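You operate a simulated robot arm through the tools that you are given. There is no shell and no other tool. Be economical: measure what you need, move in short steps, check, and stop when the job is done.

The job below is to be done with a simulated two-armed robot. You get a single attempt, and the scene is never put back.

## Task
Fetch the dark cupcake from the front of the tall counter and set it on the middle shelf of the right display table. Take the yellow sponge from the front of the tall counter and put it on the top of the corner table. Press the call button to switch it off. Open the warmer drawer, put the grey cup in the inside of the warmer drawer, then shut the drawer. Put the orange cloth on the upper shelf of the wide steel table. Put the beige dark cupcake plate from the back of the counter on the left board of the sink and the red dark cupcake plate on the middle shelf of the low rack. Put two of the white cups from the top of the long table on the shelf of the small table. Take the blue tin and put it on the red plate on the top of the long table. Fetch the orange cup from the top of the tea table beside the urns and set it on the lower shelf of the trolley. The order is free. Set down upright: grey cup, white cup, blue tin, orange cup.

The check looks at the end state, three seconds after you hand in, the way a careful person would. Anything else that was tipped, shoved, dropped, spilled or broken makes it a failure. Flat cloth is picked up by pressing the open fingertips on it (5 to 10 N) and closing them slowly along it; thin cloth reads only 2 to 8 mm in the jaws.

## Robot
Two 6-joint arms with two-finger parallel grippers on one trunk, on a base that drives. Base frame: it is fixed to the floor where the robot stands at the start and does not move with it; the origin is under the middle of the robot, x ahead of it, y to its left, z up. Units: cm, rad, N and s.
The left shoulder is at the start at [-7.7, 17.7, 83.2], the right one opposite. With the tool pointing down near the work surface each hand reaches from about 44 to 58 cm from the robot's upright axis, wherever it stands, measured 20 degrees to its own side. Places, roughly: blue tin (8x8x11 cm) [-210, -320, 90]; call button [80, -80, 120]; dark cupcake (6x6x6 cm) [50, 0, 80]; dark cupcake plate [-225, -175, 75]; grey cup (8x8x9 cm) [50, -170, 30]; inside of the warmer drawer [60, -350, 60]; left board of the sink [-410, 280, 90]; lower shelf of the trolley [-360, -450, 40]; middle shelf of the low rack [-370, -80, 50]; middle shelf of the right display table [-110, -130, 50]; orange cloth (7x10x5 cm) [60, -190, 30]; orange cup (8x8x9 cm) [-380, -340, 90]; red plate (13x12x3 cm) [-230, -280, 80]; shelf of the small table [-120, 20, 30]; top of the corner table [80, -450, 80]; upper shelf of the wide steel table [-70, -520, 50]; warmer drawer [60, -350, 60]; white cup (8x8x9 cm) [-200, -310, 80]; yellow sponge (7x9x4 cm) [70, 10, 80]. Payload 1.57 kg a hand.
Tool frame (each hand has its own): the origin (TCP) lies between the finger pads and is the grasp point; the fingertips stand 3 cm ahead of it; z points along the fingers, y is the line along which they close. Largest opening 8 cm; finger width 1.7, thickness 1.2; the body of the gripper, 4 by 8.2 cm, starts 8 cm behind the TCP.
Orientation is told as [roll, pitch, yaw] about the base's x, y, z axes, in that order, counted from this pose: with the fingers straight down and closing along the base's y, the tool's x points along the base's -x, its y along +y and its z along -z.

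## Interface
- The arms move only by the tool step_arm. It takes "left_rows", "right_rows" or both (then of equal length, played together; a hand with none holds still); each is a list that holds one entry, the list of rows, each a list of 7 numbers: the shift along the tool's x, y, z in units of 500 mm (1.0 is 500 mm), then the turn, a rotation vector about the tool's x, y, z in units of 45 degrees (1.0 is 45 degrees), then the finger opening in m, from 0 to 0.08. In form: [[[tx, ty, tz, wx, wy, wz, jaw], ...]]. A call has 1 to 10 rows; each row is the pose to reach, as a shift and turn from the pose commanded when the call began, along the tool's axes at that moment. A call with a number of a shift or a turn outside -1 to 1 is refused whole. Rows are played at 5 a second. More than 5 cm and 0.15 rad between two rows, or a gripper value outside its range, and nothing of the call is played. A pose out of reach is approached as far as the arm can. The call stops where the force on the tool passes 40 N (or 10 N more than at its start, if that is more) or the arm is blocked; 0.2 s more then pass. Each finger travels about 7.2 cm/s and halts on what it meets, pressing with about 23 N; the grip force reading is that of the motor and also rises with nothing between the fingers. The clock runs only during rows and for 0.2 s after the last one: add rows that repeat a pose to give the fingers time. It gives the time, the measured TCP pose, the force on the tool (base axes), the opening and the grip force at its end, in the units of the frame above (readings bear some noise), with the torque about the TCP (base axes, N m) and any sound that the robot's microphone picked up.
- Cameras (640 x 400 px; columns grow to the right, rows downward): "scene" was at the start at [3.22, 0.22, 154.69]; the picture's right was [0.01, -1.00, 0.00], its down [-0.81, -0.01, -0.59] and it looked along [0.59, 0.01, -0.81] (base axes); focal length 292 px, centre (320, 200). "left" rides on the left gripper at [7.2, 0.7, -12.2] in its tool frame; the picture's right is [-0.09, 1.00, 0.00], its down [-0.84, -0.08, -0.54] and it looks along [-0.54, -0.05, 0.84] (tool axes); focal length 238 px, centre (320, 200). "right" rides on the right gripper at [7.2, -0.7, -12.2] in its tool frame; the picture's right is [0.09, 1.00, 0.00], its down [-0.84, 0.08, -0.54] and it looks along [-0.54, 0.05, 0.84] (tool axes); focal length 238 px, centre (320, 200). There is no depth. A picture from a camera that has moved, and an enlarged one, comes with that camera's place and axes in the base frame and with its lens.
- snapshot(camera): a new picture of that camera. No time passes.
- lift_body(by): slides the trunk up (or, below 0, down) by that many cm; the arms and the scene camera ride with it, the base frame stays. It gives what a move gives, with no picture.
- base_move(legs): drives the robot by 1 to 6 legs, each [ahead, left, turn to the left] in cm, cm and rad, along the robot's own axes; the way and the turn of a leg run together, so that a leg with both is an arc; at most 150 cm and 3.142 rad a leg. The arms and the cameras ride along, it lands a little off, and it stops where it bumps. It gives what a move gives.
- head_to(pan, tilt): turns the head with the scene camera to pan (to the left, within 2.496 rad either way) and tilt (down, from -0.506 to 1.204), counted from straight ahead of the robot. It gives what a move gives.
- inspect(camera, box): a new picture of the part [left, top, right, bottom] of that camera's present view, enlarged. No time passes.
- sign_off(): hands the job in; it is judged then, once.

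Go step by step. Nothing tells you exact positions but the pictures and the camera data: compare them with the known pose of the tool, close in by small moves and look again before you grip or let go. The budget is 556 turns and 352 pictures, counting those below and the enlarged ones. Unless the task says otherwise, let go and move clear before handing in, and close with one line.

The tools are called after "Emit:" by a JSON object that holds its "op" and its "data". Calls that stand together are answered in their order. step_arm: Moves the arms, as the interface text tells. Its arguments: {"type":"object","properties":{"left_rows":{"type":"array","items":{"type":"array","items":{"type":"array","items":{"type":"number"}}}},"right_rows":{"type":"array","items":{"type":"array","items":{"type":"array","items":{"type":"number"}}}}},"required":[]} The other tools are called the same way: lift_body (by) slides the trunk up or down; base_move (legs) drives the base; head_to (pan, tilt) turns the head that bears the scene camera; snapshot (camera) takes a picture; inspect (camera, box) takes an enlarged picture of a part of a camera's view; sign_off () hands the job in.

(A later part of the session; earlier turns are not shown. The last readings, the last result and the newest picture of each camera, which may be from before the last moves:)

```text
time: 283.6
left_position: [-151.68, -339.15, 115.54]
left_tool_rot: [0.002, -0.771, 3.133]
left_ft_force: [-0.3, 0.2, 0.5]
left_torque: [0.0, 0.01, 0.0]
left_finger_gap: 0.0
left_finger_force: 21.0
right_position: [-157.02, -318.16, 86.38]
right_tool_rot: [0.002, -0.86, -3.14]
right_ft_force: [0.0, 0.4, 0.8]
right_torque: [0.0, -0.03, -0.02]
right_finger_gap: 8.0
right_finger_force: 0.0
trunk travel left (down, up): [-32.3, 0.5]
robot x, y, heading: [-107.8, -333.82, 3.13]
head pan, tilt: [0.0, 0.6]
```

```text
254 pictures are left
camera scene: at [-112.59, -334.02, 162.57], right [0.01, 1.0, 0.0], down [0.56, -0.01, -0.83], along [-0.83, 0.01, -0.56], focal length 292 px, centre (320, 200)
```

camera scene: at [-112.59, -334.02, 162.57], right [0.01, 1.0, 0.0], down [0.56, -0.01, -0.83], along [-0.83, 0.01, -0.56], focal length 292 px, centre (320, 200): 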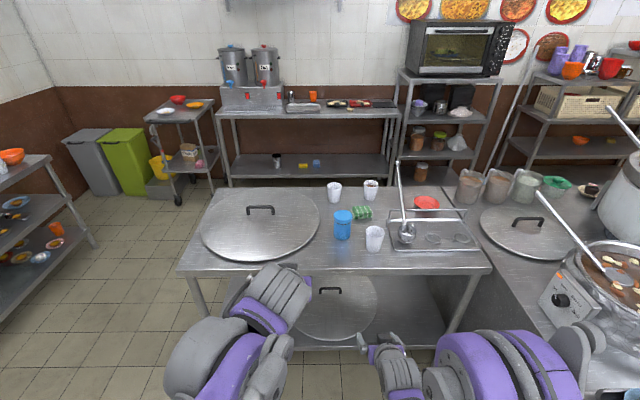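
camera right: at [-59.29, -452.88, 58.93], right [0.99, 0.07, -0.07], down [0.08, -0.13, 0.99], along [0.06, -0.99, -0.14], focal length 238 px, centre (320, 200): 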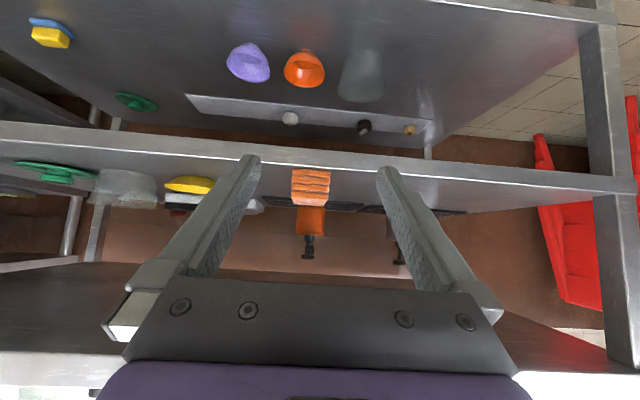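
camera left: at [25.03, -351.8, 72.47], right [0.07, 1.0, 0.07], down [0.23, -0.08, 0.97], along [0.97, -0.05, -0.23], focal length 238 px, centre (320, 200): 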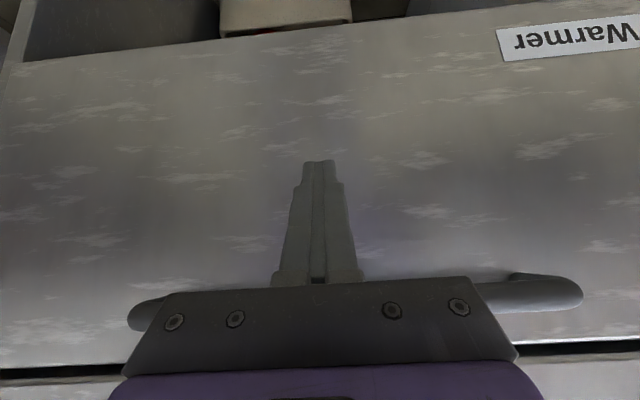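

I see three white cups, the blue tin and the red plate on the tabletop. A hand-camera view will fix heights.

Emit:
{"op": "snapshot", "data": {"camera": "right"}}

Emit:
{"op": "inspect", "data": {"camera": "scene", "box": [300, 160, 500, 285]}}

```text
253 pictures are left
camera right: at [-142.97, -317.47, 88.92], right [0.07, -1.0, -0.07], down [-0.13, -0.08, 0.99], along [-0.99, -0.06, -0.14], focal length 238 px, centre (320, 200)
```

right: 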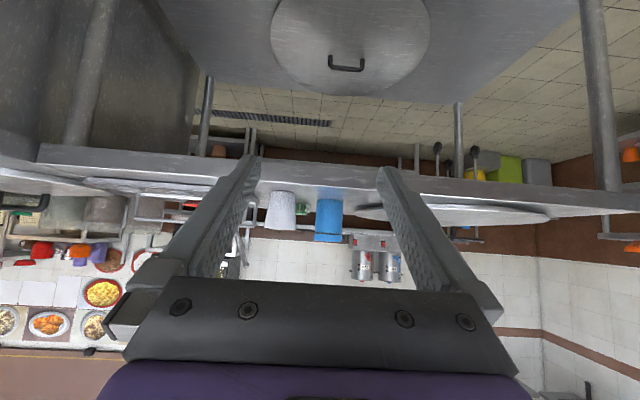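

```text
3.20 times, centred on (400, 222) of scene
camera zoom: at [-112.59, -334.02, 162.57], right [0.01, 1.0, 0.0], down [0.56, -0.01, -0.83], along [-0.83, 0.01, -0.56], focal length 935 px, centre (64, 128)
```

zoom: 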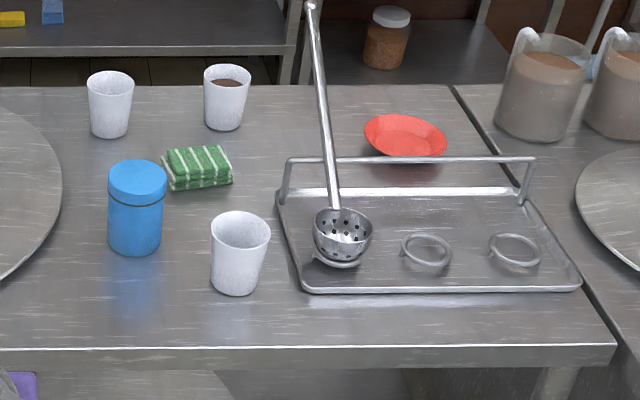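

Important: the back-right white cup holds a brown drink, so I'll take the two empty ones. First the blue tin: I bring the right hand up and to the tin's line, then approach.

Emit:
{"op": "step_arm", "data": {"right_rows": [[[-0.03, 0.03, -0.026, 0, 0, 0, 0.08], [-0.06, 0.07, -0.052, 0, 0, 0, 0.08], [-0.091, 0.106, -0.078, 0, 0, 0, 0.08], [-0.091, 0.106, -0.078, 0, 0, 0, 0.08]]]}}

Emit:
{"op": "base_move", "data": {"legs": [[34, 0, 0.01]]}}

Emit:
{"op": "snapshot", "data": {"camera": "right"}}

Emit:
{"op": "snapshot", "data": {"camera": "scene"}}

```text
time: 284.6
left_position: [-151.79, -339.23, 115.57]
left_tool_rot: [0.002, -0.768, 3.13]
left_ft_force: [-0.9, -0.9, 0.4]
left_torque: [0.04, 0.01, 0.04]
left_finger_gap: 0.01
left_finger_force: 21.1
right_position: [-156.9, -323.52, 92.33]
right_tool_rot: [0.002, -0.861, -3.135]
right_ft_force: [0.1, -0.5, -0.7]
right_torque: [-0.05, -0.02, 0.01]
right_finger_gap: 8.0
right_finger_force: 0.0
trunk travel left (down, up): [-32.3, 0.5]
robot x, y, heading: [-107.93, -333.86, 3.13]
head pan, tilt: [0.0, 0.6]
```

```text
time: 286.8
left_position: [-185.34, -339.35, 115.55]
left_tool_rot: [0.001, -0.771, 3.136]
left_ft_force: [-0.4, 0.5, 0.0]
left_torque: [0.01, 0.03, 0.0]
left_finger_gap: 0.01
left_finger_force: 21.1
right_position: [-190.64, -323.7, 92.39]
right_tool_rot: [0.001, -0.861, -3.13]
right_ft_force: [0.5, -0.5, -0.5]
right_torque: [-0.02, -0.01, 0.01]
right_finger_gap: 8.01
right_finger_force: 0.1
trunk travel left (down, up): [-32.3, 0.5]
robot x, y, heading: [-141.87, -334.13, 3.139]
head pan, tilt: [0.0, 0.6]
```

```text
251 pictures are left
camera right: at [-176.64, -322.83, 94.86], right [0.07, -1.0, -0.07], down [-0.13, -0.08, 0.99], along [-0.99, -0.06, -0.14], focal length 238 px, centre (320, 200)
```

right: 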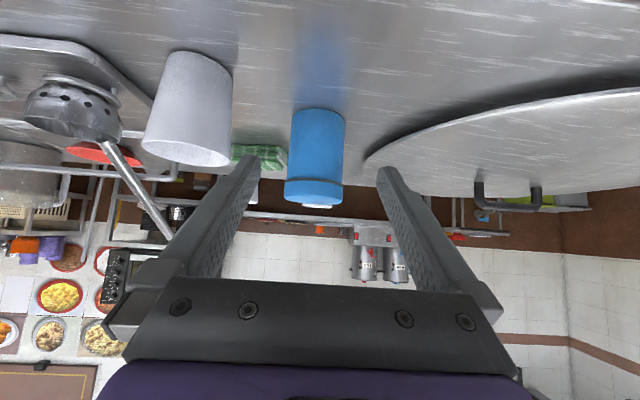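

```text
250 pictures are left
camera scene: at [-146.16, -333.81, 162.56], right [0.0, 1.0, 0.0], down [0.56, 0.0, -0.83], along [-0.83, 0.0, -0.56], focal length 292 px, centre (320, 200)
```

scene: 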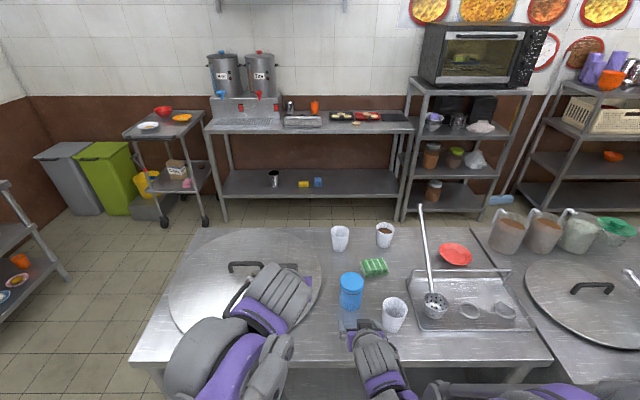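

Tin centre ≈(−207, −323.7). I drive 9 cm, then advance along the tool.

Emit:
{"op": "base_move", "data": {"legs": [[9, 0, 0]]}}

Emit:
{"op": "snapshot", "data": {"camera": "right"}}

```text
time: 287.9
left_position: [-194.14, -339.15, 115.59]
left_tool_rot: [0.001, -0.769, 3.137]
left_ft_force: [0.4, -0.5, 0.0]
left_torque: [-0.04, 0.01, 0.0]
left_finger_gap: 0.02
left_finger_force: 21.7
right_position: [-199.54, -323.58, 92.45]
right_tool_rot: [0.002, -0.86, -3.133]
right_ft_force: [-0.2, -0.2, -1.0]
right_torque: [-0.04, 0.01, 0.0]
right_finger_gap: 7.98
right_finger_force: 0.1
trunk travel left (down, up): [-32.3, 0.5]
robot x, y, heading: [-150.57, -333.8, 3.139]
head pan, tilt: [0.0, 0.6]
```

```text
249 pictures are left
camera right: at [-185.53, -322.75, 94.84], right [0.07, -1.0, -0.07], down [-0.13, -0.08, 0.99], along [-0.99, -0.06, -0.14], focal length 238 px, centre (320, 200)
```

right: 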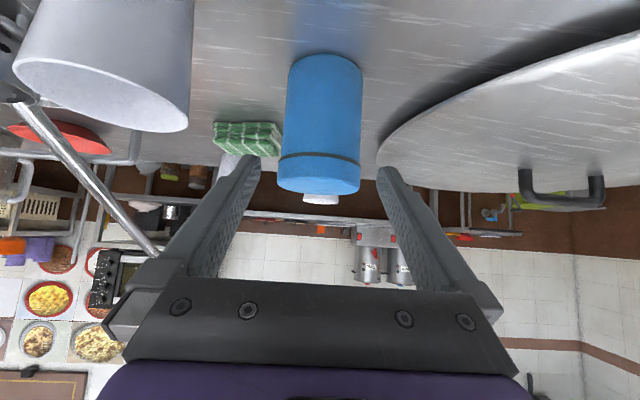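

Emit:
{"op": "step_arm", "data": {"right_rows": [[[0, 0, 0.05, 0, 0, 0, 0.08], [0, 0, 0.1, 0, 0, 0, 0.08], [0, 0, 0.15, 0, 0, 0, 0.08], [0.002, 0, 0.196, 0, 0, 0, 0.08], [0.002, 0, 0.196, 0, 0, 0, 0.08]]]}}

Emit:
{"op": "snapshot", "data": {"camera": "right"}}

```text
time: 289.1
left_position: [-194.23, -339.18, 115.63]
left_tool_rot: [0.001, -0.77, 3.137]
left_ft_force: [0.1, 0.2, 0.7]
left_torque: [0.02, 0.04, 0.02]
left_finger_gap: 0.0
left_finger_force: 21.3
right_position: [-207.06, -323.5, 85.98]
right_tool_rot: [0.001, -0.86, -3.131]
right_ft_force: [0.7, -0.5, -0.4]
right_torque: [0.01, 0.0, 0.0]
right_finger_gap: 7.99
right_finger_force: 0.1
trunk travel left (down, up): [-32.3, 0.5]
robot x, y, heading: [-150.61, -333.9, 3.138]
head pan, tilt: [0.0, 0.6]
```

```text
248 pictures are left
camera right: at [-193.01, -322.72, 88.46], right [0.07, -1.0, -0.07], down [-0.13, -0.08, 0.99], along [-0.99, -0.06, -0.14], focal length 238 px, centre (320, 200)
```

right: 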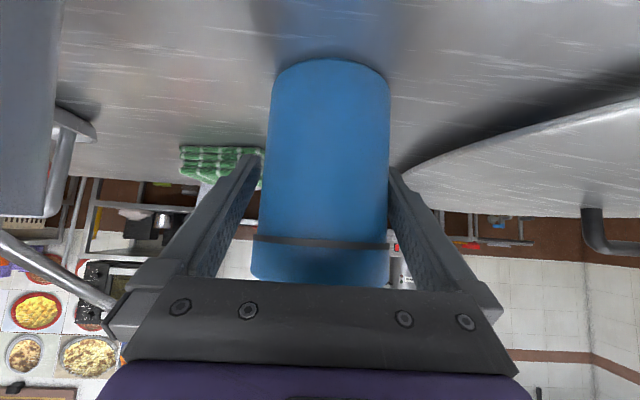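

The tin sits between the fingers. I close and lift it slightly.

Emit:
{"op": "step_arm", "data": {"right_rows": [[[0, 0, 0, 0, 0, 0, 0.07], [0, 0, 0, 0, 0, 0, 0.06], [0, 0, 0, 0, 0, 0, 0.05], [0, 0, 0, 0, 0, 0, 0.05], [-0.03, 0, -0.026, 0, 0, 0, 0.05], [-0.09, 0, -0.078, 0, 0, 0, 0.05], [-0.15, 0, -0.13, 0, 0, 0, 0.05], [-0.15, 0, -0.13, 0, 0, 0, 0.05]]]}}

Emit:
{"op": "snapshot", "data": {"camera": "right"}}

```text
time: 290.9
left_position: [-194.41, -339.19, 115.54]
left_tool_rot: [0.002, -0.771, 3.137]
left_ft_force: [-0.5, -0.4, 0.6]
left_torque: [0.02, 0.0, 0.0]
left_finger_gap: 0.0
left_finger_force: 21.3
right_position: [-207.2, -323.51, 95.88]
right_tool_rot: [0.003, -0.861, -3.132]
right_ft_force: [1.4, -0.3, -2.9]
right_torque: [-0.02, 0.02, 0.01]
right_finger_gap: 7.11
right_finger_force: 23.0
trunk travel left (down, up): [-32.3, 0.5]
robot x, y, heading: [-150.52, -333.94, 3.135]
head pan, tilt: [0.0, 0.6]
```

```text
247 pictures are left
camera right: at [-193.21, -322.66, 98.36], right [0.07, -1.0, -0.07], down [-0.13, -0.08, 0.99], along [-0.99, -0.06, -0.14], focal length 238 px, centre (320, 200)
```

right: 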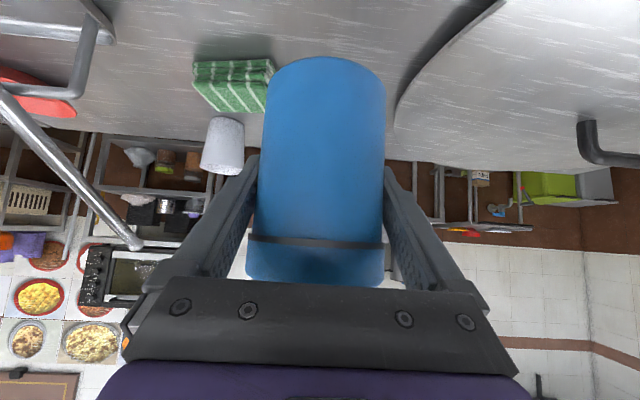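

The tin is held upright. I raise it more, tuck the left hand, back off, and re-approach diagonally toward the red plate, passing clear of the ladle.

Emit:
{"op": "step_arm", "data": {"left_rows": [[[0.01, 0.05, -0.065, 0, 0, 0, 0], [0.02, 0.1, -0.13, 0, 0, 0, 0], [0.03, 0.15, -0.195, 0, 0, 0, 0], [0.032, 0.2, -0.254, 0, 0, 0, 0]]], "right_rows": [[[-0.03, 0, -0.026, 0, 0, 0, 0.05], [-0.06, 0, -0.052, 0, 0, 0, 0.05], [-0.091, 0, -0.078, 0, 0, 0, 0.05], [-0.091, 0, -0.078, 0, 0, 0, 0.05]]]}}

Emit:
{"op": "base_move", "data": {"legs": [[-24, 0, 0], [0, -14, 0], [8, -4, -0.25]]}}

Emit:
{"op": "snapshot", "data": {"camera": "scene"}}

Emit:
{"op": "snapshot", "data": {"camera": "right"}}

```text
time: 291.9
left_position: [-183.96, -349.2, 123.68]
left_tool_rot: [0.002, -0.769, 3.135]
left_ft_force: [0.5, 0.1, -0.3]
left_torque: [0.01, 0.02, 0.03]
left_finger_gap: 0.02
left_finger_force: 21.8
right_position: [-206.8, -323.45, 101.94]
right_tool_rot: [0.001, -0.86, -3.132]
right_ft_force: [-1.0, -1.1, -2.8]
right_torque: [-0.02, -0.02, 0.0]
right_finger_gap: 7.08
right_finger_force: 23.3
trunk travel left (down, up): [-32.3, 0.5]
robot x, y, heading: [-150.45, -333.92, 3.135]
head pan, tilt: [0.0, 0.6]
```

```text
time: 296.0
left_position: [-170.02, -321.9, 123.7]
left_tool_rot: [0.003, -0.769, 2.892]
left_ft_force: [-0.2, -0.3, 0.3]
left_torque: [0.02, 0.03, -0.04]
left_finger_gap: 0.01
left_finger_force: 21.1
right_position: [-185.9, -291.43, 101.87]
right_tool_rot: [0.001, -0.862, 2.906]
right_ft_force: [-0.1, -0.7, -2.9]
right_torque: [0.01, -0.02, 0.01]
right_finger_gap: 7.09
right_finger_force: 23.3
trunk travel left (down, up): [-32.3, 0.5]
robot x, y, heading: [-133.77, -315.25, 2.893]
head pan, tilt: [0.0, 0.6]
```

```text
246 pictures are left
camera scene: at [-138.17, -313.93, 162.55], right [0.25, 0.97, 0.0], down [0.55, -0.14, -0.83], along [-0.8, 0.2, -0.56], focal length 292 px, centre (320, 200)
```

scene: 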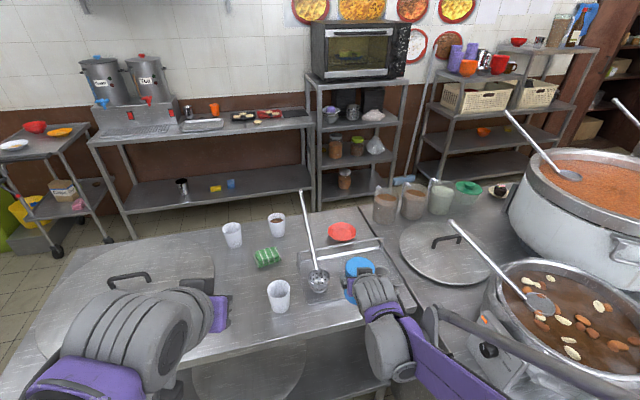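

```text
245 pictures are left
camera right: at [-172.04, -293.92, 104.37], right [-0.17, -0.98, -0.07], down [-0.15, -0.04, 0.99], along [-0.97, 0.18, -0.14], focal length 238 px, centre (320, 200)
```

right: 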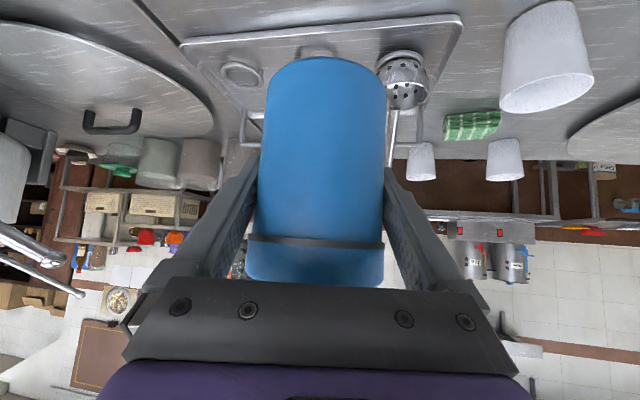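

The plate lies straight ahead (43 cm), ladle off to the left. I drive 24 cm, watching.

Emit:
{"op": "base_move", "data": {"legs": [[24, 0, 0]]}}

Emit:
{"op": "snapshot", "data": {"camera": "scene"}}

Emit:
{"op": "snapshot", "data": {"camera": "right"}}

```text
time: 297.8
left_position: [-193.0, -315.82, 123.62]
left_tool_rot: [0.002, -0.771, 2.888]
left_ft_force: [0.2, -0.2, 0.6]
left_torque: [0.0, 0.0, -0.03]
left_finger_gap: 0.01
left_finger_force: 21.7
right_position: [-208.88, -285.18, 101.85]
right_tool_rot: [0.003, -0.861, 2.902]
right_ft_force: [0.7, 0.3, -3.9]
right_torque: [-0.01, 0.01, 0.0]
right_finger_gap: 7.09
right_finger_force: 22.6
trunk travel left (down, up): [-32.3, 0.5]
robot x, y, heading: [-157.05, -309.14, 2.886]
head pan, tilt: [0.0, 0.6]
```

```text
244 pictures are left
camera scene: at [-161.19, -307.97, 162.55], right [0.25, 0.97, 0.0], down [0.55, -0.14, -0.83], along [-0.8, 0.21, -0.56], focal length 292 px, centre (320, 200)
```

scene: 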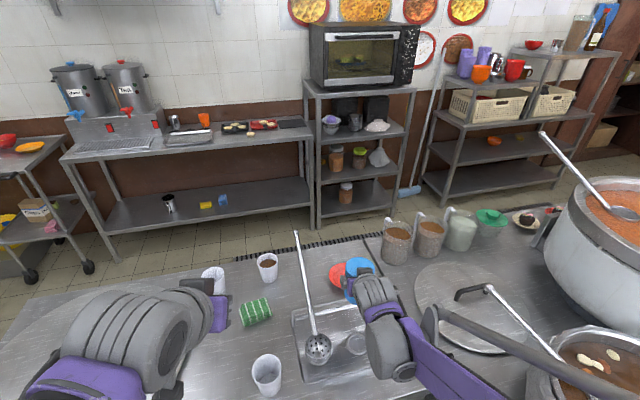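

```text
243 pictures are left
camera right: at [-195.0, -287.89, 104.36], right [-0.18, -0.98, -0.07], down [-0.15, -0.04, 0.99], along [-0.97, 0.18, -0.14], focal length 238 px, centre (320, 200)
```

right: 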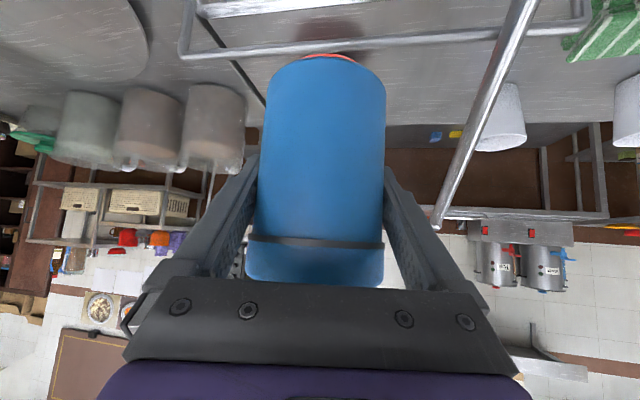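

Clear so far. I creep 4 cm closer with the base, then extend the arm toward the plate.

Emit:
{"op": "base_move", "data": {"legs": [[5, 0, 0]]}}

Emit:
{"op": "step_arm", "data": {"right_rows": [[[-0.05, 0.005, 0.06, 0, 0, 0, 0.05], [-0.1, 0.01, 0.12, 0, 0, 0, 0.05], [-0.15, 0.02, 0.175, 0, 0, 0, 0.05], [-0.185, 0.026, 0.216, 0, 0, 0, 0.05], [-0.185, 0.026, 0.216, 0, 0, 0, 0.05]]]}}

Emit:
{"op": "snapshot", "data": {"camera": "right"}}

Emit:
{"op": "snapshot", "data": {"camera": "scene"}}

```text
time: 298.7
left_position: [-197.72, -314.72, 123.65]
left_tool_rot: [0.002, -0.77, 2.889]
left_ft_force: [-0.6, -1.4, 0.2]
left_torque: [0.0, 0.0, 0.01]
left_finger_gap: 0.0
left_finger_force: 21.5
right_position: [-213.37, -284.01, 101.75]
right_tool_rot: [0.002, -0.861, 2.902]
right_ft_force: [-0.3, 0.2, -3.1]
right_torque: [0.01, 0.01, 0.0]
right_finger_gap: 7.1
right_finger_force: 22.5
trunk travel left (down, up): [-32.3, 0.5]
robot x, y, heading: [-161.78, -307.79, 2.889]
head pan, tilt: [0.0, 0.6]
```

```text
time: 299.9
left_position: [-197.73, -314.58, 123.66]
left_tool_rot: [0.0, -0.769, 2.888]
left_ft_force: [0.6, 0.5, 0.4]
left_torque: [0.02, 0.0, 0.0]
left_finger_gap: 0.0
left_finger_force: 21.6
right_position: [-227.61, -281.86, 102.0]
right_tool_rot: [0.001, -0.862, 2.902]
right_ft_force: [-0.4, -0.3, -2.5]
right_torque: [-0.01, -0.02, -0.02]
right_finger_gap: 7.1
right_finger_force: 23.1
trunk travel left (down, up): [-32.3, 0.5]
robot x, y, heading: [-161.83, -308.19, 2.891]
head pan, tilt: [0.0, 0.6]
```

```text
242 pictures are left
camera right: at [-213.84, -284.53, 104.54], right [-0.18, -0.98, -0.07], down [-0.15, -0.04, 0.99], along [-0.97, 0.18, -0.14], focal length 238 px, centre (320, 200)
```

right: 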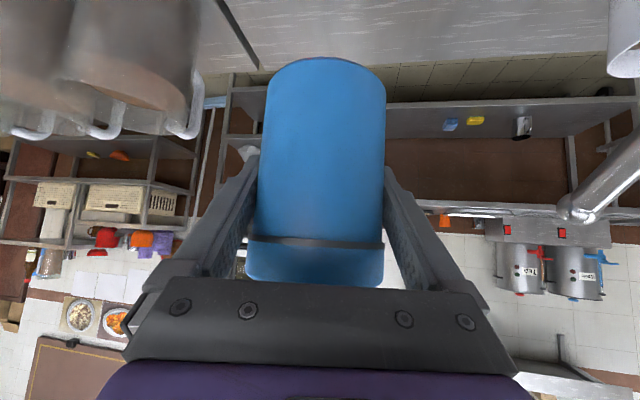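

```text
241 pictures are left
camera scene: at [-166.03, -306.71, 162.57], right [0.25, 0.97, 0.0], down [0.55, -0.14, -0.83], along [-0.8, 0.21, -0.56], focal length 292 px, centre (320, 200)
```

scene: 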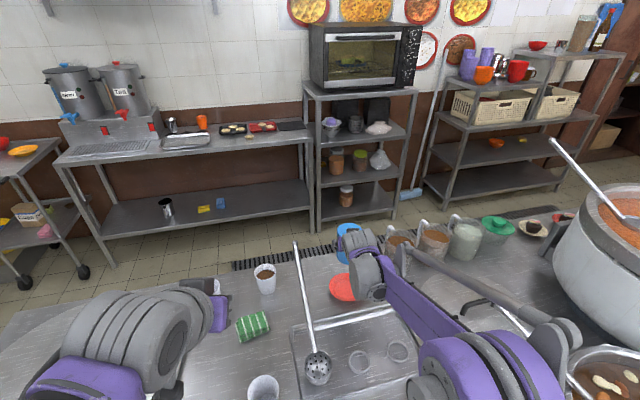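

Let me zoom on the plate beneath the tin.

Emit:
{"op": "inspect", "data": {"camera": "scene", "box": [290, 210, 430, 310]}}

```text
4.00 times, centred on (360, 260) of scene
camera zoom: at [-166.03, -306.71, 162.57], right [0.25, 0.97, 0.0], down [0.55, -0.14, -0.83], along [-0.8, 0.21, -0.56], focal length 1169 px, centre (160, -40)
```

zoom: 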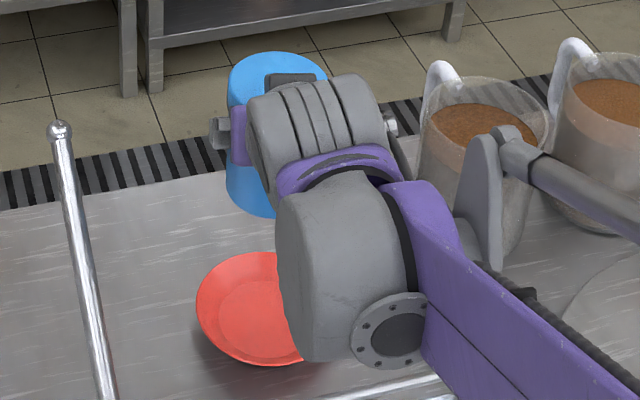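

The tray's raised back bar (z≈90) would lie right under the hand camera at this tilt. Safer to set the tin back and regrasp it with a steeper tool (~35°). I retrace my path.

Emit:
{"op": "step_arm", "data": {"right_rows": [[[0.05, -0.006, -0.058, 0, 0, 0, 0.05], [0.1, -0.012, -0.116, 0, 0, 0, 0.05], [0.15, -0.02, -0.175, 0, 0, 0, 0.05], [0.185, -0.026, -0.216, 0, 0, 0, 0.05]]]}}

Emit:
{"op": "base_move", "data": {"legs": [[-29, 0, 0], [-8, 4, 0.25], [0, 14, 0], [24, 0, 0]]}}

Emit:
{"op": "snapshot", "data": {"camera": "scene"}}

```text
time: 300.9
left_position: [-197.88, -314.55, 123.76]
left_tool_rot: [0.002, -0.77, 2.887]
left_ft_force: [-0.2, 0.5, 0.5]
left_torque: [0.02, 0.03, -0.01]
left_finger_gap: 0.02
left_finger_force: 21.7
right_position: [-213.54, -284.05, 101.82]
right_tool_rot: [0.0, -0.86, 2.903]
right_ft_force: [0.0, 0.3, -2.3]
right_torque: [-0.02, 0.02, 0.01]
right_finger_gap: 7.11
right_finger_force: 23.4
trunk travel left (down, up): [-32.3, 0.5]
robot x, y, heading: [-161.66, -307.82, 2.886]
head pan, tilt: [0.0, 0.6]
```

```text
time: 306.6
left_position: [-183.39, -349.73, 123.6]
left_tool_rot: [0.002, -0.769, 3.14]
left_ft_force: [-0.4, 0.4, 0.8]
left_torque: [0.03, 0.02, 0.02]
left_finger_gap: 0.01
left_finger_force: 20.8
right_position: [-206.27, -323.99, 101.79]
right_tool_rot: [0.001, -0.861, -3.129]
right_ft_force: [-1.4, -0.7, -3.0]
right_torque: [-0.02, -0.02, -0.02]
right_finger_gap: 7.12
right_finger_force: 22.9
trunk travel left (down, up): [-32.3, 0.5]
robot x, y, heading: [-150.26, -334.53, 3.141]
head pan, tilt: [0.0, 0.6]
```

```text
239 pictures are left
camera scene: at [-154.51, -334.12, 162.55], right [0.0, 1.0, 0.0], down [0.56, 0.0, -0.83], along [-0.83, 0.0, -0.56], focal length 292 px, centre (320, 200)
```

scene: 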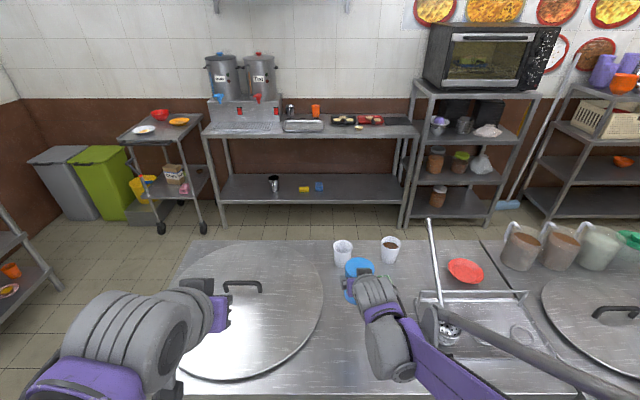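

Back at the original spot. I lower the tin to the table.

Emit:
{"op": "step_arm", "data": {"right_rows": [[[0.055, 0, 0.047, 0, 0, 0, 0.05], [0.11, 0, 0.094, 0, 0, 0, 0.05], [0.165, 0, 0.141, 0, 0, 0, 0.05], [0.215, 0, 0.184, 0, 0, 0, 0.05], [0.226, 0, 0.194, 0, 0, 0, 0.05], [0.232, 0, 0.199, 0, 0, 0, 0.05], [0.238, 0, 0.204, 0, 0, 0, 0.05], [0.242, 0, 0.208, 0, 0, 0, 0.05]]]}}

Emit:
{"op": "snapshot", "data": {"camera": "right"}}

```text
time: 308.4
left_position: [-183.29, -349.74, 123.79]
left_tool_rot: [0.002, -0.77, 3.141]
left_ft_force: [0.3, -0.3, -0.7]
left_torque: [0.02, -0.01, 0.01]
left_finger_gap: 0.0
left_finger_force: 21.3
right_position: [-206.27, -324.02, 86.01]
right_tool_rot: [0.002, -0.863, -3.126]
right_ft_force: [1.5, 2.2, 10.2]
right_torque: [0.14, -0.48, 0.07]
right_finger_gap: 7.11
right_finger_force: 23.2
trunk travel left (down, up): [-32.3, 0.5]
robot x, y, heading: [-149.73, -334.64, 3.137]
head pan, tilt: [0.0, 0.6]
```

```text
238 pictures are left
camera right: at [-192.25, -323.17, 88.44], right [0.07, -0.99, -0.07], down [-0.13, -0.08, 0.99], along [-0.99, -0.06, -0.14], focal length 238 px, centre (320, 200)
```

right: 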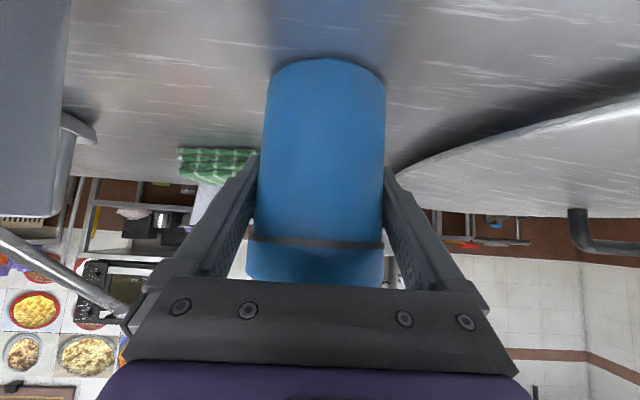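

Tin is down. I release, back off, and steepen the tool to about 35°.

Emit:
{"op": "step_arm", "data": {"right_rows": [[[0, 0, 0, 0, 0, 0, 0.075], [0, 0, 0, 0, 0, 0, 0.08], [0, 0, 0, 0, 0, 0, 0.08], [0, 0, -0.08, 0, 0, 0, 0.08], [0, 0, -0.15, 0, 0, 0, 0.08], [0, 0, -0.22, 0, 0, 0, 0.08], [-0.04, 0, -0.24, 0, 0.16, 0, 0.08], [-0.089, 0, -0.257, 0, 0.32, 0, 0.08], [-0.089, 0, -0.257, 0, 0.32, 0, 0.08]]]}}

Emit:
{"op": "snapshot", "data": {"camera": "right"}}

```text
time: 310.4
left_position: [-183.26, -349.63, 123.66]
left_tool_rot: [0.003, -0.77, 3.139]
left_ft_force: [-0.8, -0.1, 0.5]
left_torque: [-0.02, 0.0, 0.01]
left_finger_gap: 0.01
left_finger_force: 21.5
right_position: [-199.44, -323.95, 97.73]
right_tool_rot: [0.003, -0.607, -3.127]
right_ft_force: [-0.2, -0.8, 0.1]
right_torque: [-0.01, -0.01, -0.02]
right_finger_gap: 8.01
right_finger_force: 0.1
trunk travel left (down, up): [-32.3, 0.5]
robot x, y, heading: [-149.8, -334.41, 3.139]
head pan, tilt: [0.0, 0.6]
```

```text
237 pictures are left
camera right: at [-186.43, -323.06, 103.65], right [0.09, -0.99, -0.05], down [-0.38, -0.08, 0.92], along [-0.92, -0.06, -0.38], focal length 238 px, centre (320, 200)
```

right: 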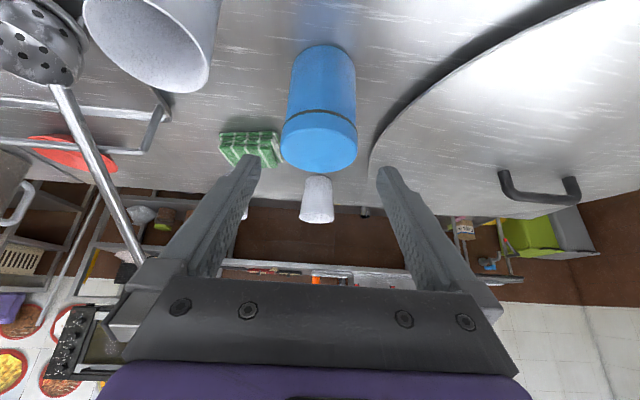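

Emit:
{"op": "step_arm", "data": {"right_rows": [[[0, 0, 0.06, 0, 0, 0, 0.08], [0, 0, 0.12, 0, 0, 0, 0.08], [0, 0, 0.18, 0, 0, 0, 0.08], [0, 0, 0.241, 0, 0, 0, 0.08], [0, 0, 0.241, 0, 0, 0, 0.08]]]}}

Emit:
{"op": "snapshot", "data": {"camera": "right"}}

```text
time: 311.6
left_position: [-183.32, -349.63, 123.67]
left_tool_rot: [0.002, -0.77, 3.14]
left_ft_force: [0.6, 0.4, 0.4]
left_torque: [0.0, 0.01, 0.02]
left_finger_gap: 0.0
left_finger_force: 21.5
right_position: [-206.24, -324.04, 87.83]
right_tool_rot: [0.0, -0.61, -3.127]
right_ft_force: [0.3, -0.2, 0.5]
right_torque: [-0.04, 0.0, -0.01]
right_finger_gap: 8.0
right_finger_force: 0.1
trunk travel left (down, up): [-32.3, 0.5]
robot x, y, heading: [-150.06, -334.19, 3.14]
head pan, tilt: [0.0, 0.6]
```

```text
236 pictures are left
camera right: at [-193.28, -323.2, 93.77], right [0.09, -0.99, -0.05], down [-0.37, -0.08, 0.92], along [-0.92, -0.06, -0.38], focal length 238 px, centre (320, 200)
```

right: 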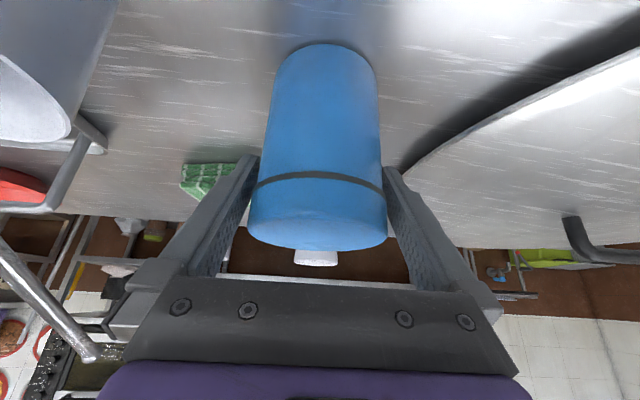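

Emit:
{"op": "step_arm", "data": {"right_rows": [[[0, 0, 0, 0, 0, 0, 0.07], [0, 0, 0, 0, 0, 0, 0.06], [0, 0, 0, 0, 0, 0, 0.05], [0, 0, 0, 0, 0, 0, 0.05], [-0.02, 0, -0.03, 0, 0, 0, 0.05], [-0.06, 0, -0.09, 0, 0, 0, 0.05], [-0.11, 0, -0.16, 0, 0, 0, 0.05], [-0.17, 0, -0.24, 0, 0, 0, 0.05], [-0.17, 0, -0.24, 0, 0, 0, 0.05]]]}}

Emit:
{"op": "base_move", "data": {"legs": [[-24, 0, 0], [0, -14, 0], [8, -4, -0.25], [28, 0, 0]]}}

Emit:
{"op": "snapshot", "data": {"camera": "scene"}}

Emit:
{"op": "snapshot", "data": {"camera": "right"}}

```text
time: 313.6
left_position: [-183.45, -349.7, 123.67]
left_tool_rot: [0.002, -0.769, 3.14]
left_ft_force: [0.4, -0.4, -0.9]
left_torque: [0.04, 0.05, 0.0]
left_finger_gap: 0.02
left_finger_force: 21.5
right_position: [-206.31, -324.13, 102.58]
right_tool_rot: [0.001, -0.608, -3.13]
right_ft_force: [0.2, 0.4, -2.0]
right_torque: [-0.03, -0.03, 0.02]
right_finger_gap: 7.09
right_finger_force: 22.7
trunk travel left (down, up): [-32.3, 0.5]
robot x, y, heading: [-150.2, -334.18, 3.137]
head pan, tilt: [0.0, 0.6]
```

```text
time: 319.3
left_position: [-195.6, -314.52, 123.67]
left_tool_rot: [0.0, -0.77, 2.877]
left_ft_force: [-0.1, 1.0, 0.0]
left_torque: [-0.02, -0.01, 0.02]
left_finger_gap: 0.0
left_finger_force: 21.3
right_position: [-211.13, -283.99, 102.64]
right_tool_rot: [0.001, -0.608, 2.89]
right_ft_force: [0.2, 0.7, -2.8]
right_torque: [-0.02, 0.01, 0.01]
right_finger_gap: 7.09
right_finger_force: 22.8
trunk travel left (down, up): [-32.3, 0.5]
robot x, y, heading: [-159.08, -308.05, 2.881]
head pan, tilt: [0.0, 0.6]
```

```text
235 pictures are left
camera scene: at [-163.77, -306.99, 162.55], right [0.26, 0.97, 0.0], down [0.55, -0.15, -0.83], along [-0.8, 0.21, -0.56], focal length 292 px, centre (320, 200)
```

scene: 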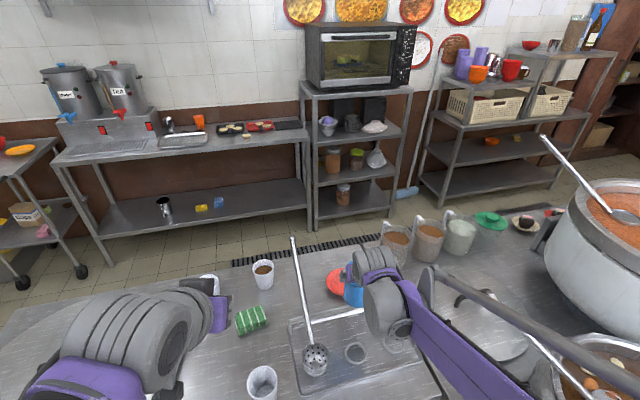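

```text
234 pictures are left
camera right: at [-198.35, -286.45, 108.51], right [-0.17, -0.98, -0.05], down [-0.38, 0.02, 0.92], along [-0.91, 0.18, -0.38], focal length 238 px, centre (320, 200)
```

right: 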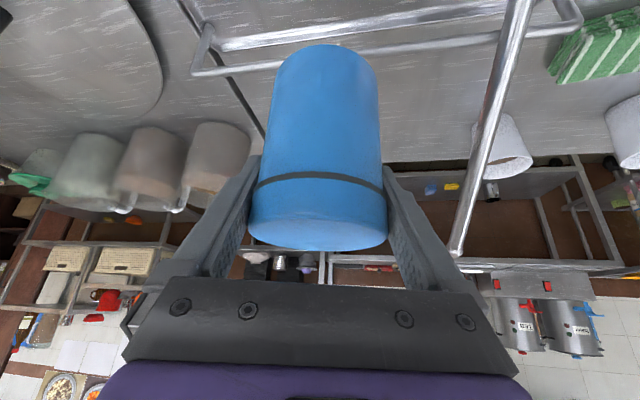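

Emit:
{"op": "base_move", "data": {"legs": [[3.5, 0, 0]]}}

Emit:
{"op": "step_arm", "data": {"right_rows": [[[-0.06, 0.005, 0.042, 0, 0, 0, 0.05], [-0.12, 0.01, 0.083, 0, 0, 0, 0.05], [-0.17, 0.015, 0.118, 0, 0, 0, 0.05], [-0.215, 0.021, 0.149, 0, 0, 0, 0.05], [-0.215, 0.021, 0.149, 0, 0, 0, 0.05]]]}}

Emit:
{"op": "inspect", "data": {"camera": "scene", "box": [290, 210, 430, 310]}}

```text
time: 320.2
left_position: [-198.64, -313.76, 123.7]
left_tool_rot: [0.002, -0.772, 2.877]
left_ft_force: [0.1, -0.6, 1.2]
left_torque: [0.0, 0.01, -0.01]
left_finger_gap: 0.0
left_finger_force: 21.1
right_position: [-214.14, -283.2, 102.57]
right_tool_rot: [0.001, -0.611, 2.893]
right_ft_force: [-0.1, 0.3, -3.4]
right_torque: [0.03, 0.02, 0.0]
right_finger_gap: 7.12
right_finger_force: 23.1
trunk travel left (down, up): [-32.3, 0.5]
robot x, y, heading: [-162.62, -307.54, 2.877]
head pan, tilt: [0.0, 0.6]
```

```text
time: 321.4
left_position: [-198.84, -313.69, 123.64]
left_tool_rot: [0.002, -0.769, 2.877]
left_ft_force: [-0.9, -0.2, 0.9]
left_torque: [0.01, 0.0, -0.02]
left_finger_gap: 0.01
left_finger_force: 21.6
right_position: [-227.43, -280.73, 102.7]
right_tool_rot: [0.004, -0.61, 2.892]
right_ft_force: [-0.3, 0.0, -2.9]
right_torque: [0.0, -0.01, 0.01]
right_finger_gap: 7.09
right_finger_force: 23.0
trunk travel left (down, up): [-32.3, 0.5]
robot x, y, heading: [-162.8, -307.24, 2.877]
head pan, tilt: [0.0, 0.6]
```

```text
4.00 times, centred on (360, 260) of scene
camera zoom: at [-167.04, -306.1, 162.57], right [0.26, 0.97, 0.0], down [0.55, -0.15, -0.83], along [-0.8, 0.21, -0.56], focal length 1169 px, centre (160, -40)
```

zoom: 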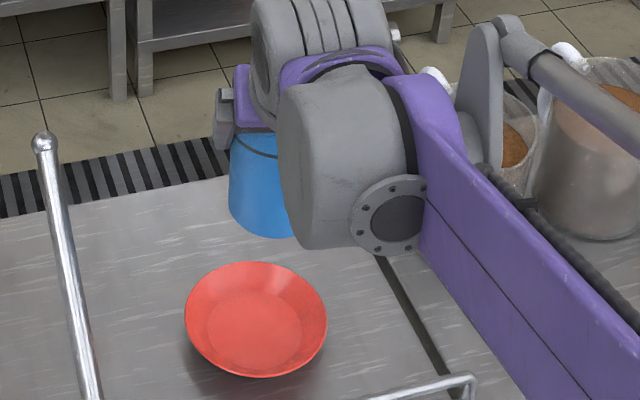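

Plate centre ≈(−226.8, −282.2); I correct by about 1.5 cm and lower most of the way.

Emit:
{"op": "step_arm", "data": {"right_rows": [[[0.0156, 0.026, -0.0108, 0, 0, 0, 0.05], [0.06, 0.026, 0.054, 0, 0, 0, 0.05], [0.105, 0.026, 0.12, 0, 0, 0, 0.05], [0.141, 0.026, 0.17, 0, 0, 0, 0.05], [0.141, 0.026, 0.17, 0, 0, 0, 0.05]]]}}

Emit:
{"op": "inspect", "data": {"camera": "scene", "box": [290, 210, 430, 310]}}

Emit:
{"op": "snapshot", "data": {"camera": "right"}}

```text
time: 322.6
left_position: [-198.94, -313.68, 123.59]
left_tool_rot: [0.002, -0.769, 2.878]
left_ft_force: [0.3, 0.3, 0.5]
left_torque: [-0.01, -0.02, 0.0]
left_finger_gap: 0.0
left_finger_force: 21.1
right_position: [-226.74, -282.24, 91.52]
right_tool_rot: [0.001, -0.609, 2.893]
right_ft_force: [0.1, 0.4, -2.3]
right_torque: [-0.05, 0.0, 0.0]
right_finger_gap: 7.07
right_finger_force: 23.2
trunk travel left (down, up): [-32.3, 0.5]
robot x, y, heading: [-162.22, -307.43, 2.874]
head pan, tilt: [0.0, 0.6]
```

```text
4.00 times, centred on (360, 260) of scene
camera zoom: at [-167.09, -306.09, 162.57], right [0.26, 0.97, 0.0], down [0.55, -0.15, -0.82], along [-0.8, 0.21, -0.57], focal length 1169 px, centre (160, -40)
```

zoom: 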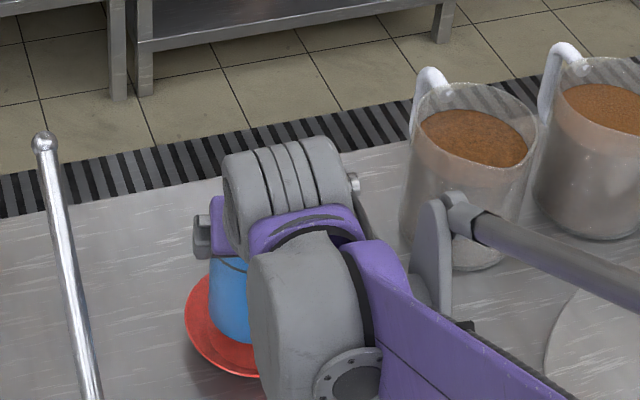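

```text
231 pictures are left
camera right: at [-213.99, -284.8, 97.55], right [-0.17, -0.98, -0.05], down [-0.38, 0.02, 0.92], along [-0.91, 0.18, -0.38], focal length 238 px, centre (320, 200)
```

right: 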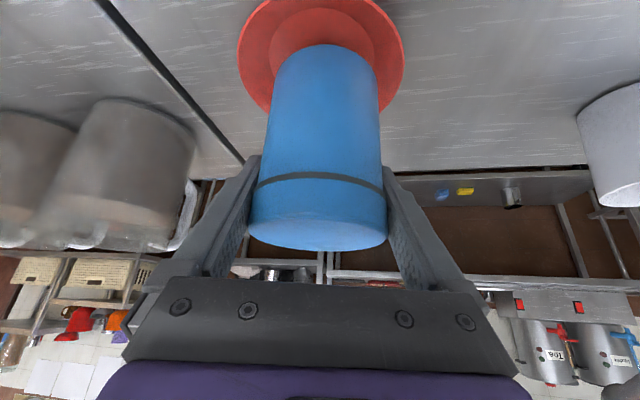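

Centred well. I lower the last centimetres until contact.

Emit:
{"op": "step_arm", "data": {"right_rows": [[[0.007, 0, 0.01, 0, 0, 0, 0.05], [0.014, 0, 0.02, 0, 0, 0, 0.05], [0.021, 0, 0.03, 0, 0, 0, 0.05], [0.025, 0, 0.036, 0, 0, 0, 0.05], [0.029, 0, 0.041, 0, 0, 0, 0.05], [0.032, 0, 0.046, 0, 0, 0, 0.05], [0.035, 0, 0.051, 0, 0, 0, 0.05]]]}}

Emit:
{"op": "snapshot", "data": {"camera": "right"}}

```text
time: 324.2
left_position: [-198.74, -313.67, 123.72]
left_tool_rot: [0.002, -0.771, 2.879]
left_ft_force: [0.4, 0.1, -0.1]
left_torque: [0.01, 0.03, -0.01]
left_finger_gap: 0.0
left_finger_force: 21.1
right_position: [-226.78, -282.36, 88.89]
right_tool_rot: [0.003, -0.611, 2.893]
right_ft_force: [1.7, 0.6, 10.0]
right_torque: [0.15, -0.2, 0.0]
right_finger_gap: 7.07
right_finger_force: 23.0
trunk travel left (down, up): [-32.3, 0.5]
robot x, y, heading: [-162.48, -307.47, 2.878]
head pan, tilt: [0.0, 0.6]
```

```text
230 pictures are left
camera right: at [-214.0, -284.88, 94.63], right [-0.17, -0.98, -0.05], down [-0.38, 0.02, 0.92], along [-0.91, 0.18, -0.38], focal length 238 px, centre (320, 200)
```

right: 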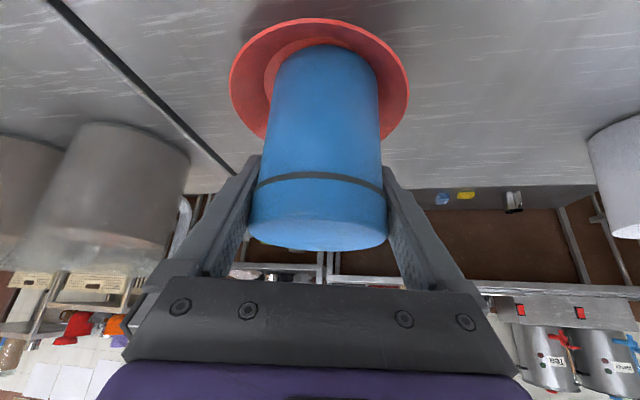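

Tin rests on the plate. I release and withdraw up along the tool.

Emit:
{"op": "step_arm", "data": {"right_rows": [[[0, 0, 0, 0, 0, 0, 0.074], [0, 0, 0, 0, 0, 0, 0.08], [0, 0, 0, 0, 0, 0, 0.08], [0, 0, -0.06, 0, 0, 0, 0.08], [0, 0, -0.13, 0, 0, 0, 0.08], [0, 0, -0.21, 0, 0, 0, 0.08], [0, 0, -0.3, 0, 0, 0, 0.08]]]}}

Emit:
{"op": "snapshot", "data": {"camera": "right"}}

```text
time: 325.8
left_position: [-198.63, -313.72, 123.78]
left_tool_rot: [0.001, -0.771, 2.877]
left_ft_force: [-0.1, -0.5, 0.8]
left_torque: [-0.01, -0.01, -0.01]
left_finger_gap: 0.0
left_finger_force: 21.3
right_position: [-218.24, -284.44, 100.88]
right_tool_rot: [0.0, -0.609, 2.893]
right_ft_force: [-0.2, 0.1, -0.8]
right_torque: [0.03, 0.03, -0.03]
right_finger_gap: 8.0
right_finger_force: 0.1
trunk travel left (down, up): [-32.3, 0.5]
robot x, y, heading: [-163.03, -307.17, 2.88]
head pan, tilt: [0.0, 0.6]
```

```text
229 pictures are left
camera right: at [-205.54, -286.94, 106.74], right [-0.17, -0.98, -0.05], down [-0.38, 0.02, 0.92], along [-0.91, 0.18, -0.38], focal length 238 px, centre (320, 200)
```

right: 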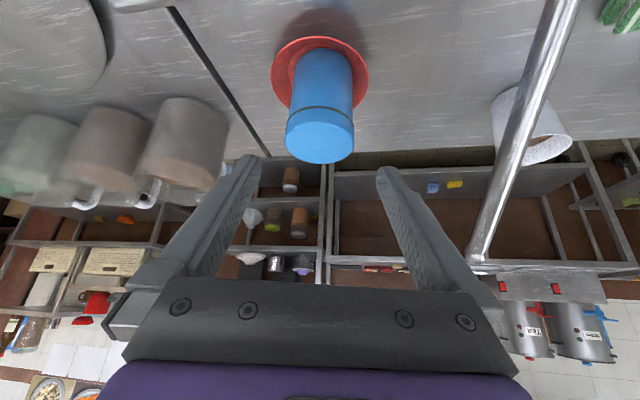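

The tin stands on the red plate. Next the two empty white cups: I back off, square up, and bring the left hand forward toward the back-left cup.

Emit:
{"op": "base_move", "data": {"legs": [[-32, 0, 0], [0, 0, 0.262]]}}

Emit:
{"op": "step_arm", "data": {"left_rows": [[[-0.03, 0, 0.04, 0, 0, 0, 0.02], [-0.06, 0, 0.08, 0, 0, 0, 0.04], [-0.06, 0, 0.15, 0, 0, 0, 0.06], [-0.06, 0, 0.22, 0, 0, 0, 0.08], [-0.06, 0, 0.29, 0, 0, 0, 0.08], [-0.05, 0, 0.36, 0, 0, 0, 0.08], [-0.05, 0, 0.36, 0, 0, 0, 0.08]]]}}

Emit:
{"op": "snapshot", "data": {"camera": "scene"}}

Emit:
{"op": "snapshot", "data": {"camera": "left"}}

```text
time: 328.7
left_position: [-165.91, -330.73, 123.56]
left_tool_rot: [0.002, -0.77, 3.132]
left_ft_force: [-0.1, 1.2, -0.1]
left_torque: [0.03, -0.02, -0.02]
left_finger_gap: 0.0
left_finger_force: 21.9
right_position: [-192.02, -307.2, 100.86]
right_tool_rot: [0.004, -0.608, -3.137]
right_ft_force: [0.3, 0.0, 0.1]
right_torque: [0.01, -0.02, -0.01]
right_finger_gap: 8.02
right_finger_force: 0.0
trunk travel left (down, up): [-32.3, 0.5]
robot x, y, heading: [-132.27, -315.58, 3.126]
head pan, tilt: [0.0, 0.6]
```

```text
time: 330.3
left_position: [-180.03, -330.53, 112.59]
left_tool_rot: [0.002, -0.77, 3.13]
left_ft_force: [0.2, 0.4, 0.3]
left_torque: [0.0, -0.01, 0.0]
left_finger_gap: 7.99
left_finger_force: 0.1
right_position: [-192.12, -307.29, 100.82]
right_tool_rot: [0.002, -0.61, -3.138]
right_ft_force: [-0.5, -0.1, -1.0]
right_torque: [-0.01, -0.03, 0.01]
right_finger_gap: 7.98
right_finger_force: 0.0
trunk travel left (down, up): [-32.3, 0.5]
robot x, y, heading: [-132.35, -315.67, 3.131]
head pan, tilt: [0.0, 0.6]
```

```text
228 pictures are left
camera scene: at [-136.78, -315.44, 162.57], right [0.01, 1.0, 0.0], down [0.56, -0.01, -0.83], along [-0.83, 0.01, -0.56], focal length 292 px, centre (320, 200)
```

scene: 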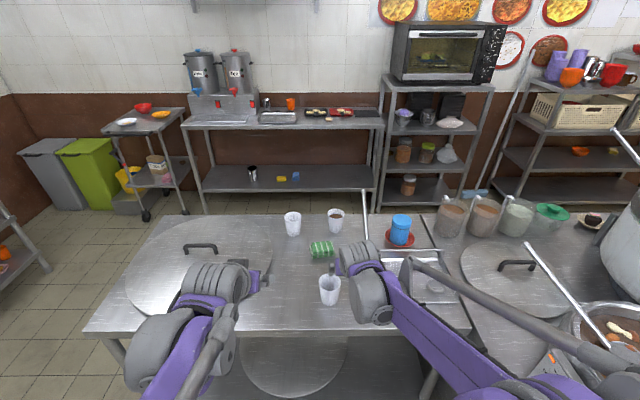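

```text
227 pictures are left
camera left: at [-166.4, -331.19, 116.19], right [-0.08, -0.99, 0.06], down [-0.22, 0.08, 0.97], along [-0.97, 0.06, -0.23], focal length 238 px, centre (320, 200)
```

left: 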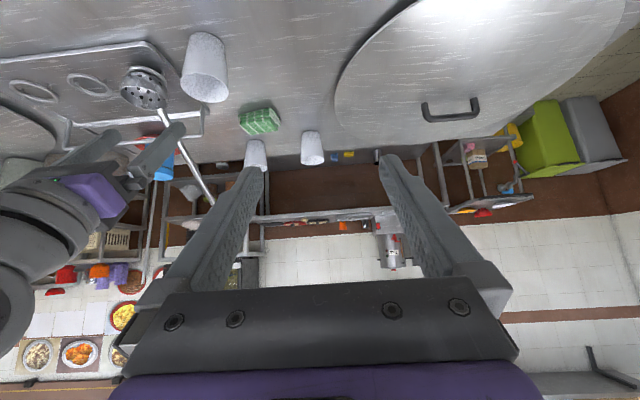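

Empty cup A ≈(−234.6, −325.5), empty cup B ≈(−199.4, −311.4). I retract the right hand, shift the left hand onto A's line, and drive closer.

Emit:
{"op": "step_arm", "data": {"left_rows": [[[0, -0.03, 0.04, 0, 0, 0, 0.08], [0, -0.06, 0.08, 0, 0, 0, 0.08], [0, -0.09, 0.12, 0, 0, 0, 0.08], [0, -0.1, 0.16, 0, 0, 0, 0.08], [0, -0.1, 0.16, 0, 0, 0, 0.08]]], "right_rows": [[[0.04, 0, -0.05, 0, 0, 0, 0.08], [0.08, 0, -0.1, 0, 0, 0, 0.08], [0.12, 0, -0.15, 0, 0, 0, 0.08], [0.16, 0, -0.2, 0, 0, 0, 0.08], [0.19, 0, -0.253, 0, 0, 0, 0.08]]]}}

Emit:
{"op": "base_move", "data": {"legs": [[28, 0, 0.01]]}}

Emit:
{"op": "snapshot", "data": {"camera": "left"}}

```text
time: 331.5
left_position: [-185.46, -325.45, 106.83]
left_tool_rot: [0.003, -0.771, 3.13]
left_ft_force: [-0.3, -0.3, -0.9]
left_torque: [0.0, 0.02, 0.0]
left_finger_gap: 8.01
left_finger_force: 0.0
right_position: [-176.7, -307.03, 105.76]
right_tool_rot: [0.002, -0.611, -3.137]
right_ft_force: [0.3, 0.4, -1.2]
right_torque: [0.02, 0.01, 0.0]
right_finger_gap: 8.0
right_finger_force: 0.1
trunk travel left (down, up): [-32.3, 0.5]
robot x, y, heading: [-132.04, -315.85, 3.131]
head pan, tilt: [0.0, 0.6]
```

```text
time: 333.5
left_position: [-213.17, -325.87, 106.56]
left_tool_rot: [0.001, -0.77, 3.14]
left_ft_force: [0.4, 0.8, -0.2]
left_torque: [-0.02, -0.01, -0.02]
left_finger_gap: 8.02
left_finger_force: 0.0
right_position: [-204.45, -307.33, 105.64]
right_tool_rot: [0.001, -0.608, -3.129]
right_ft_force: [0.0, 0.2, -0.3]
right_torque: [0.01, 0.01, -0.01]
right_finger_gap: 7.98
right_finger_force: 0.0
trunk travel left (down, up): [-32.3, 0.5]
robot x, y, heading: [-160.3, -315.57, 3.14]
head pan, tilt: [0.0, 0.6]
```

```text
226 pictures are left
camera left: at [-199.43, -326.47, 110.37], right [-0.07, -1.0, 0.07], down [-0.22, 0.08, 0.97], along [-0.97, 0.05, -0.23], focal length 238 px, centre (320, 200)
```

left: 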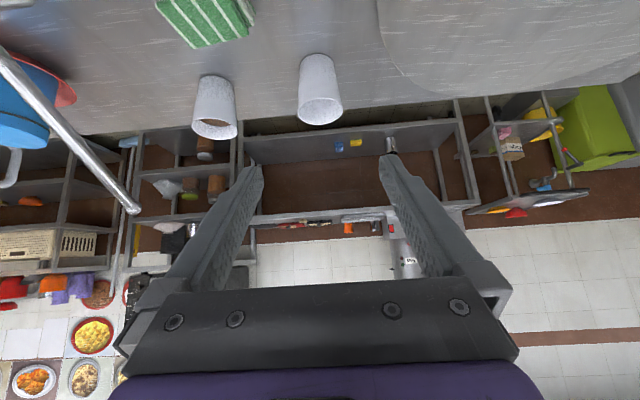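

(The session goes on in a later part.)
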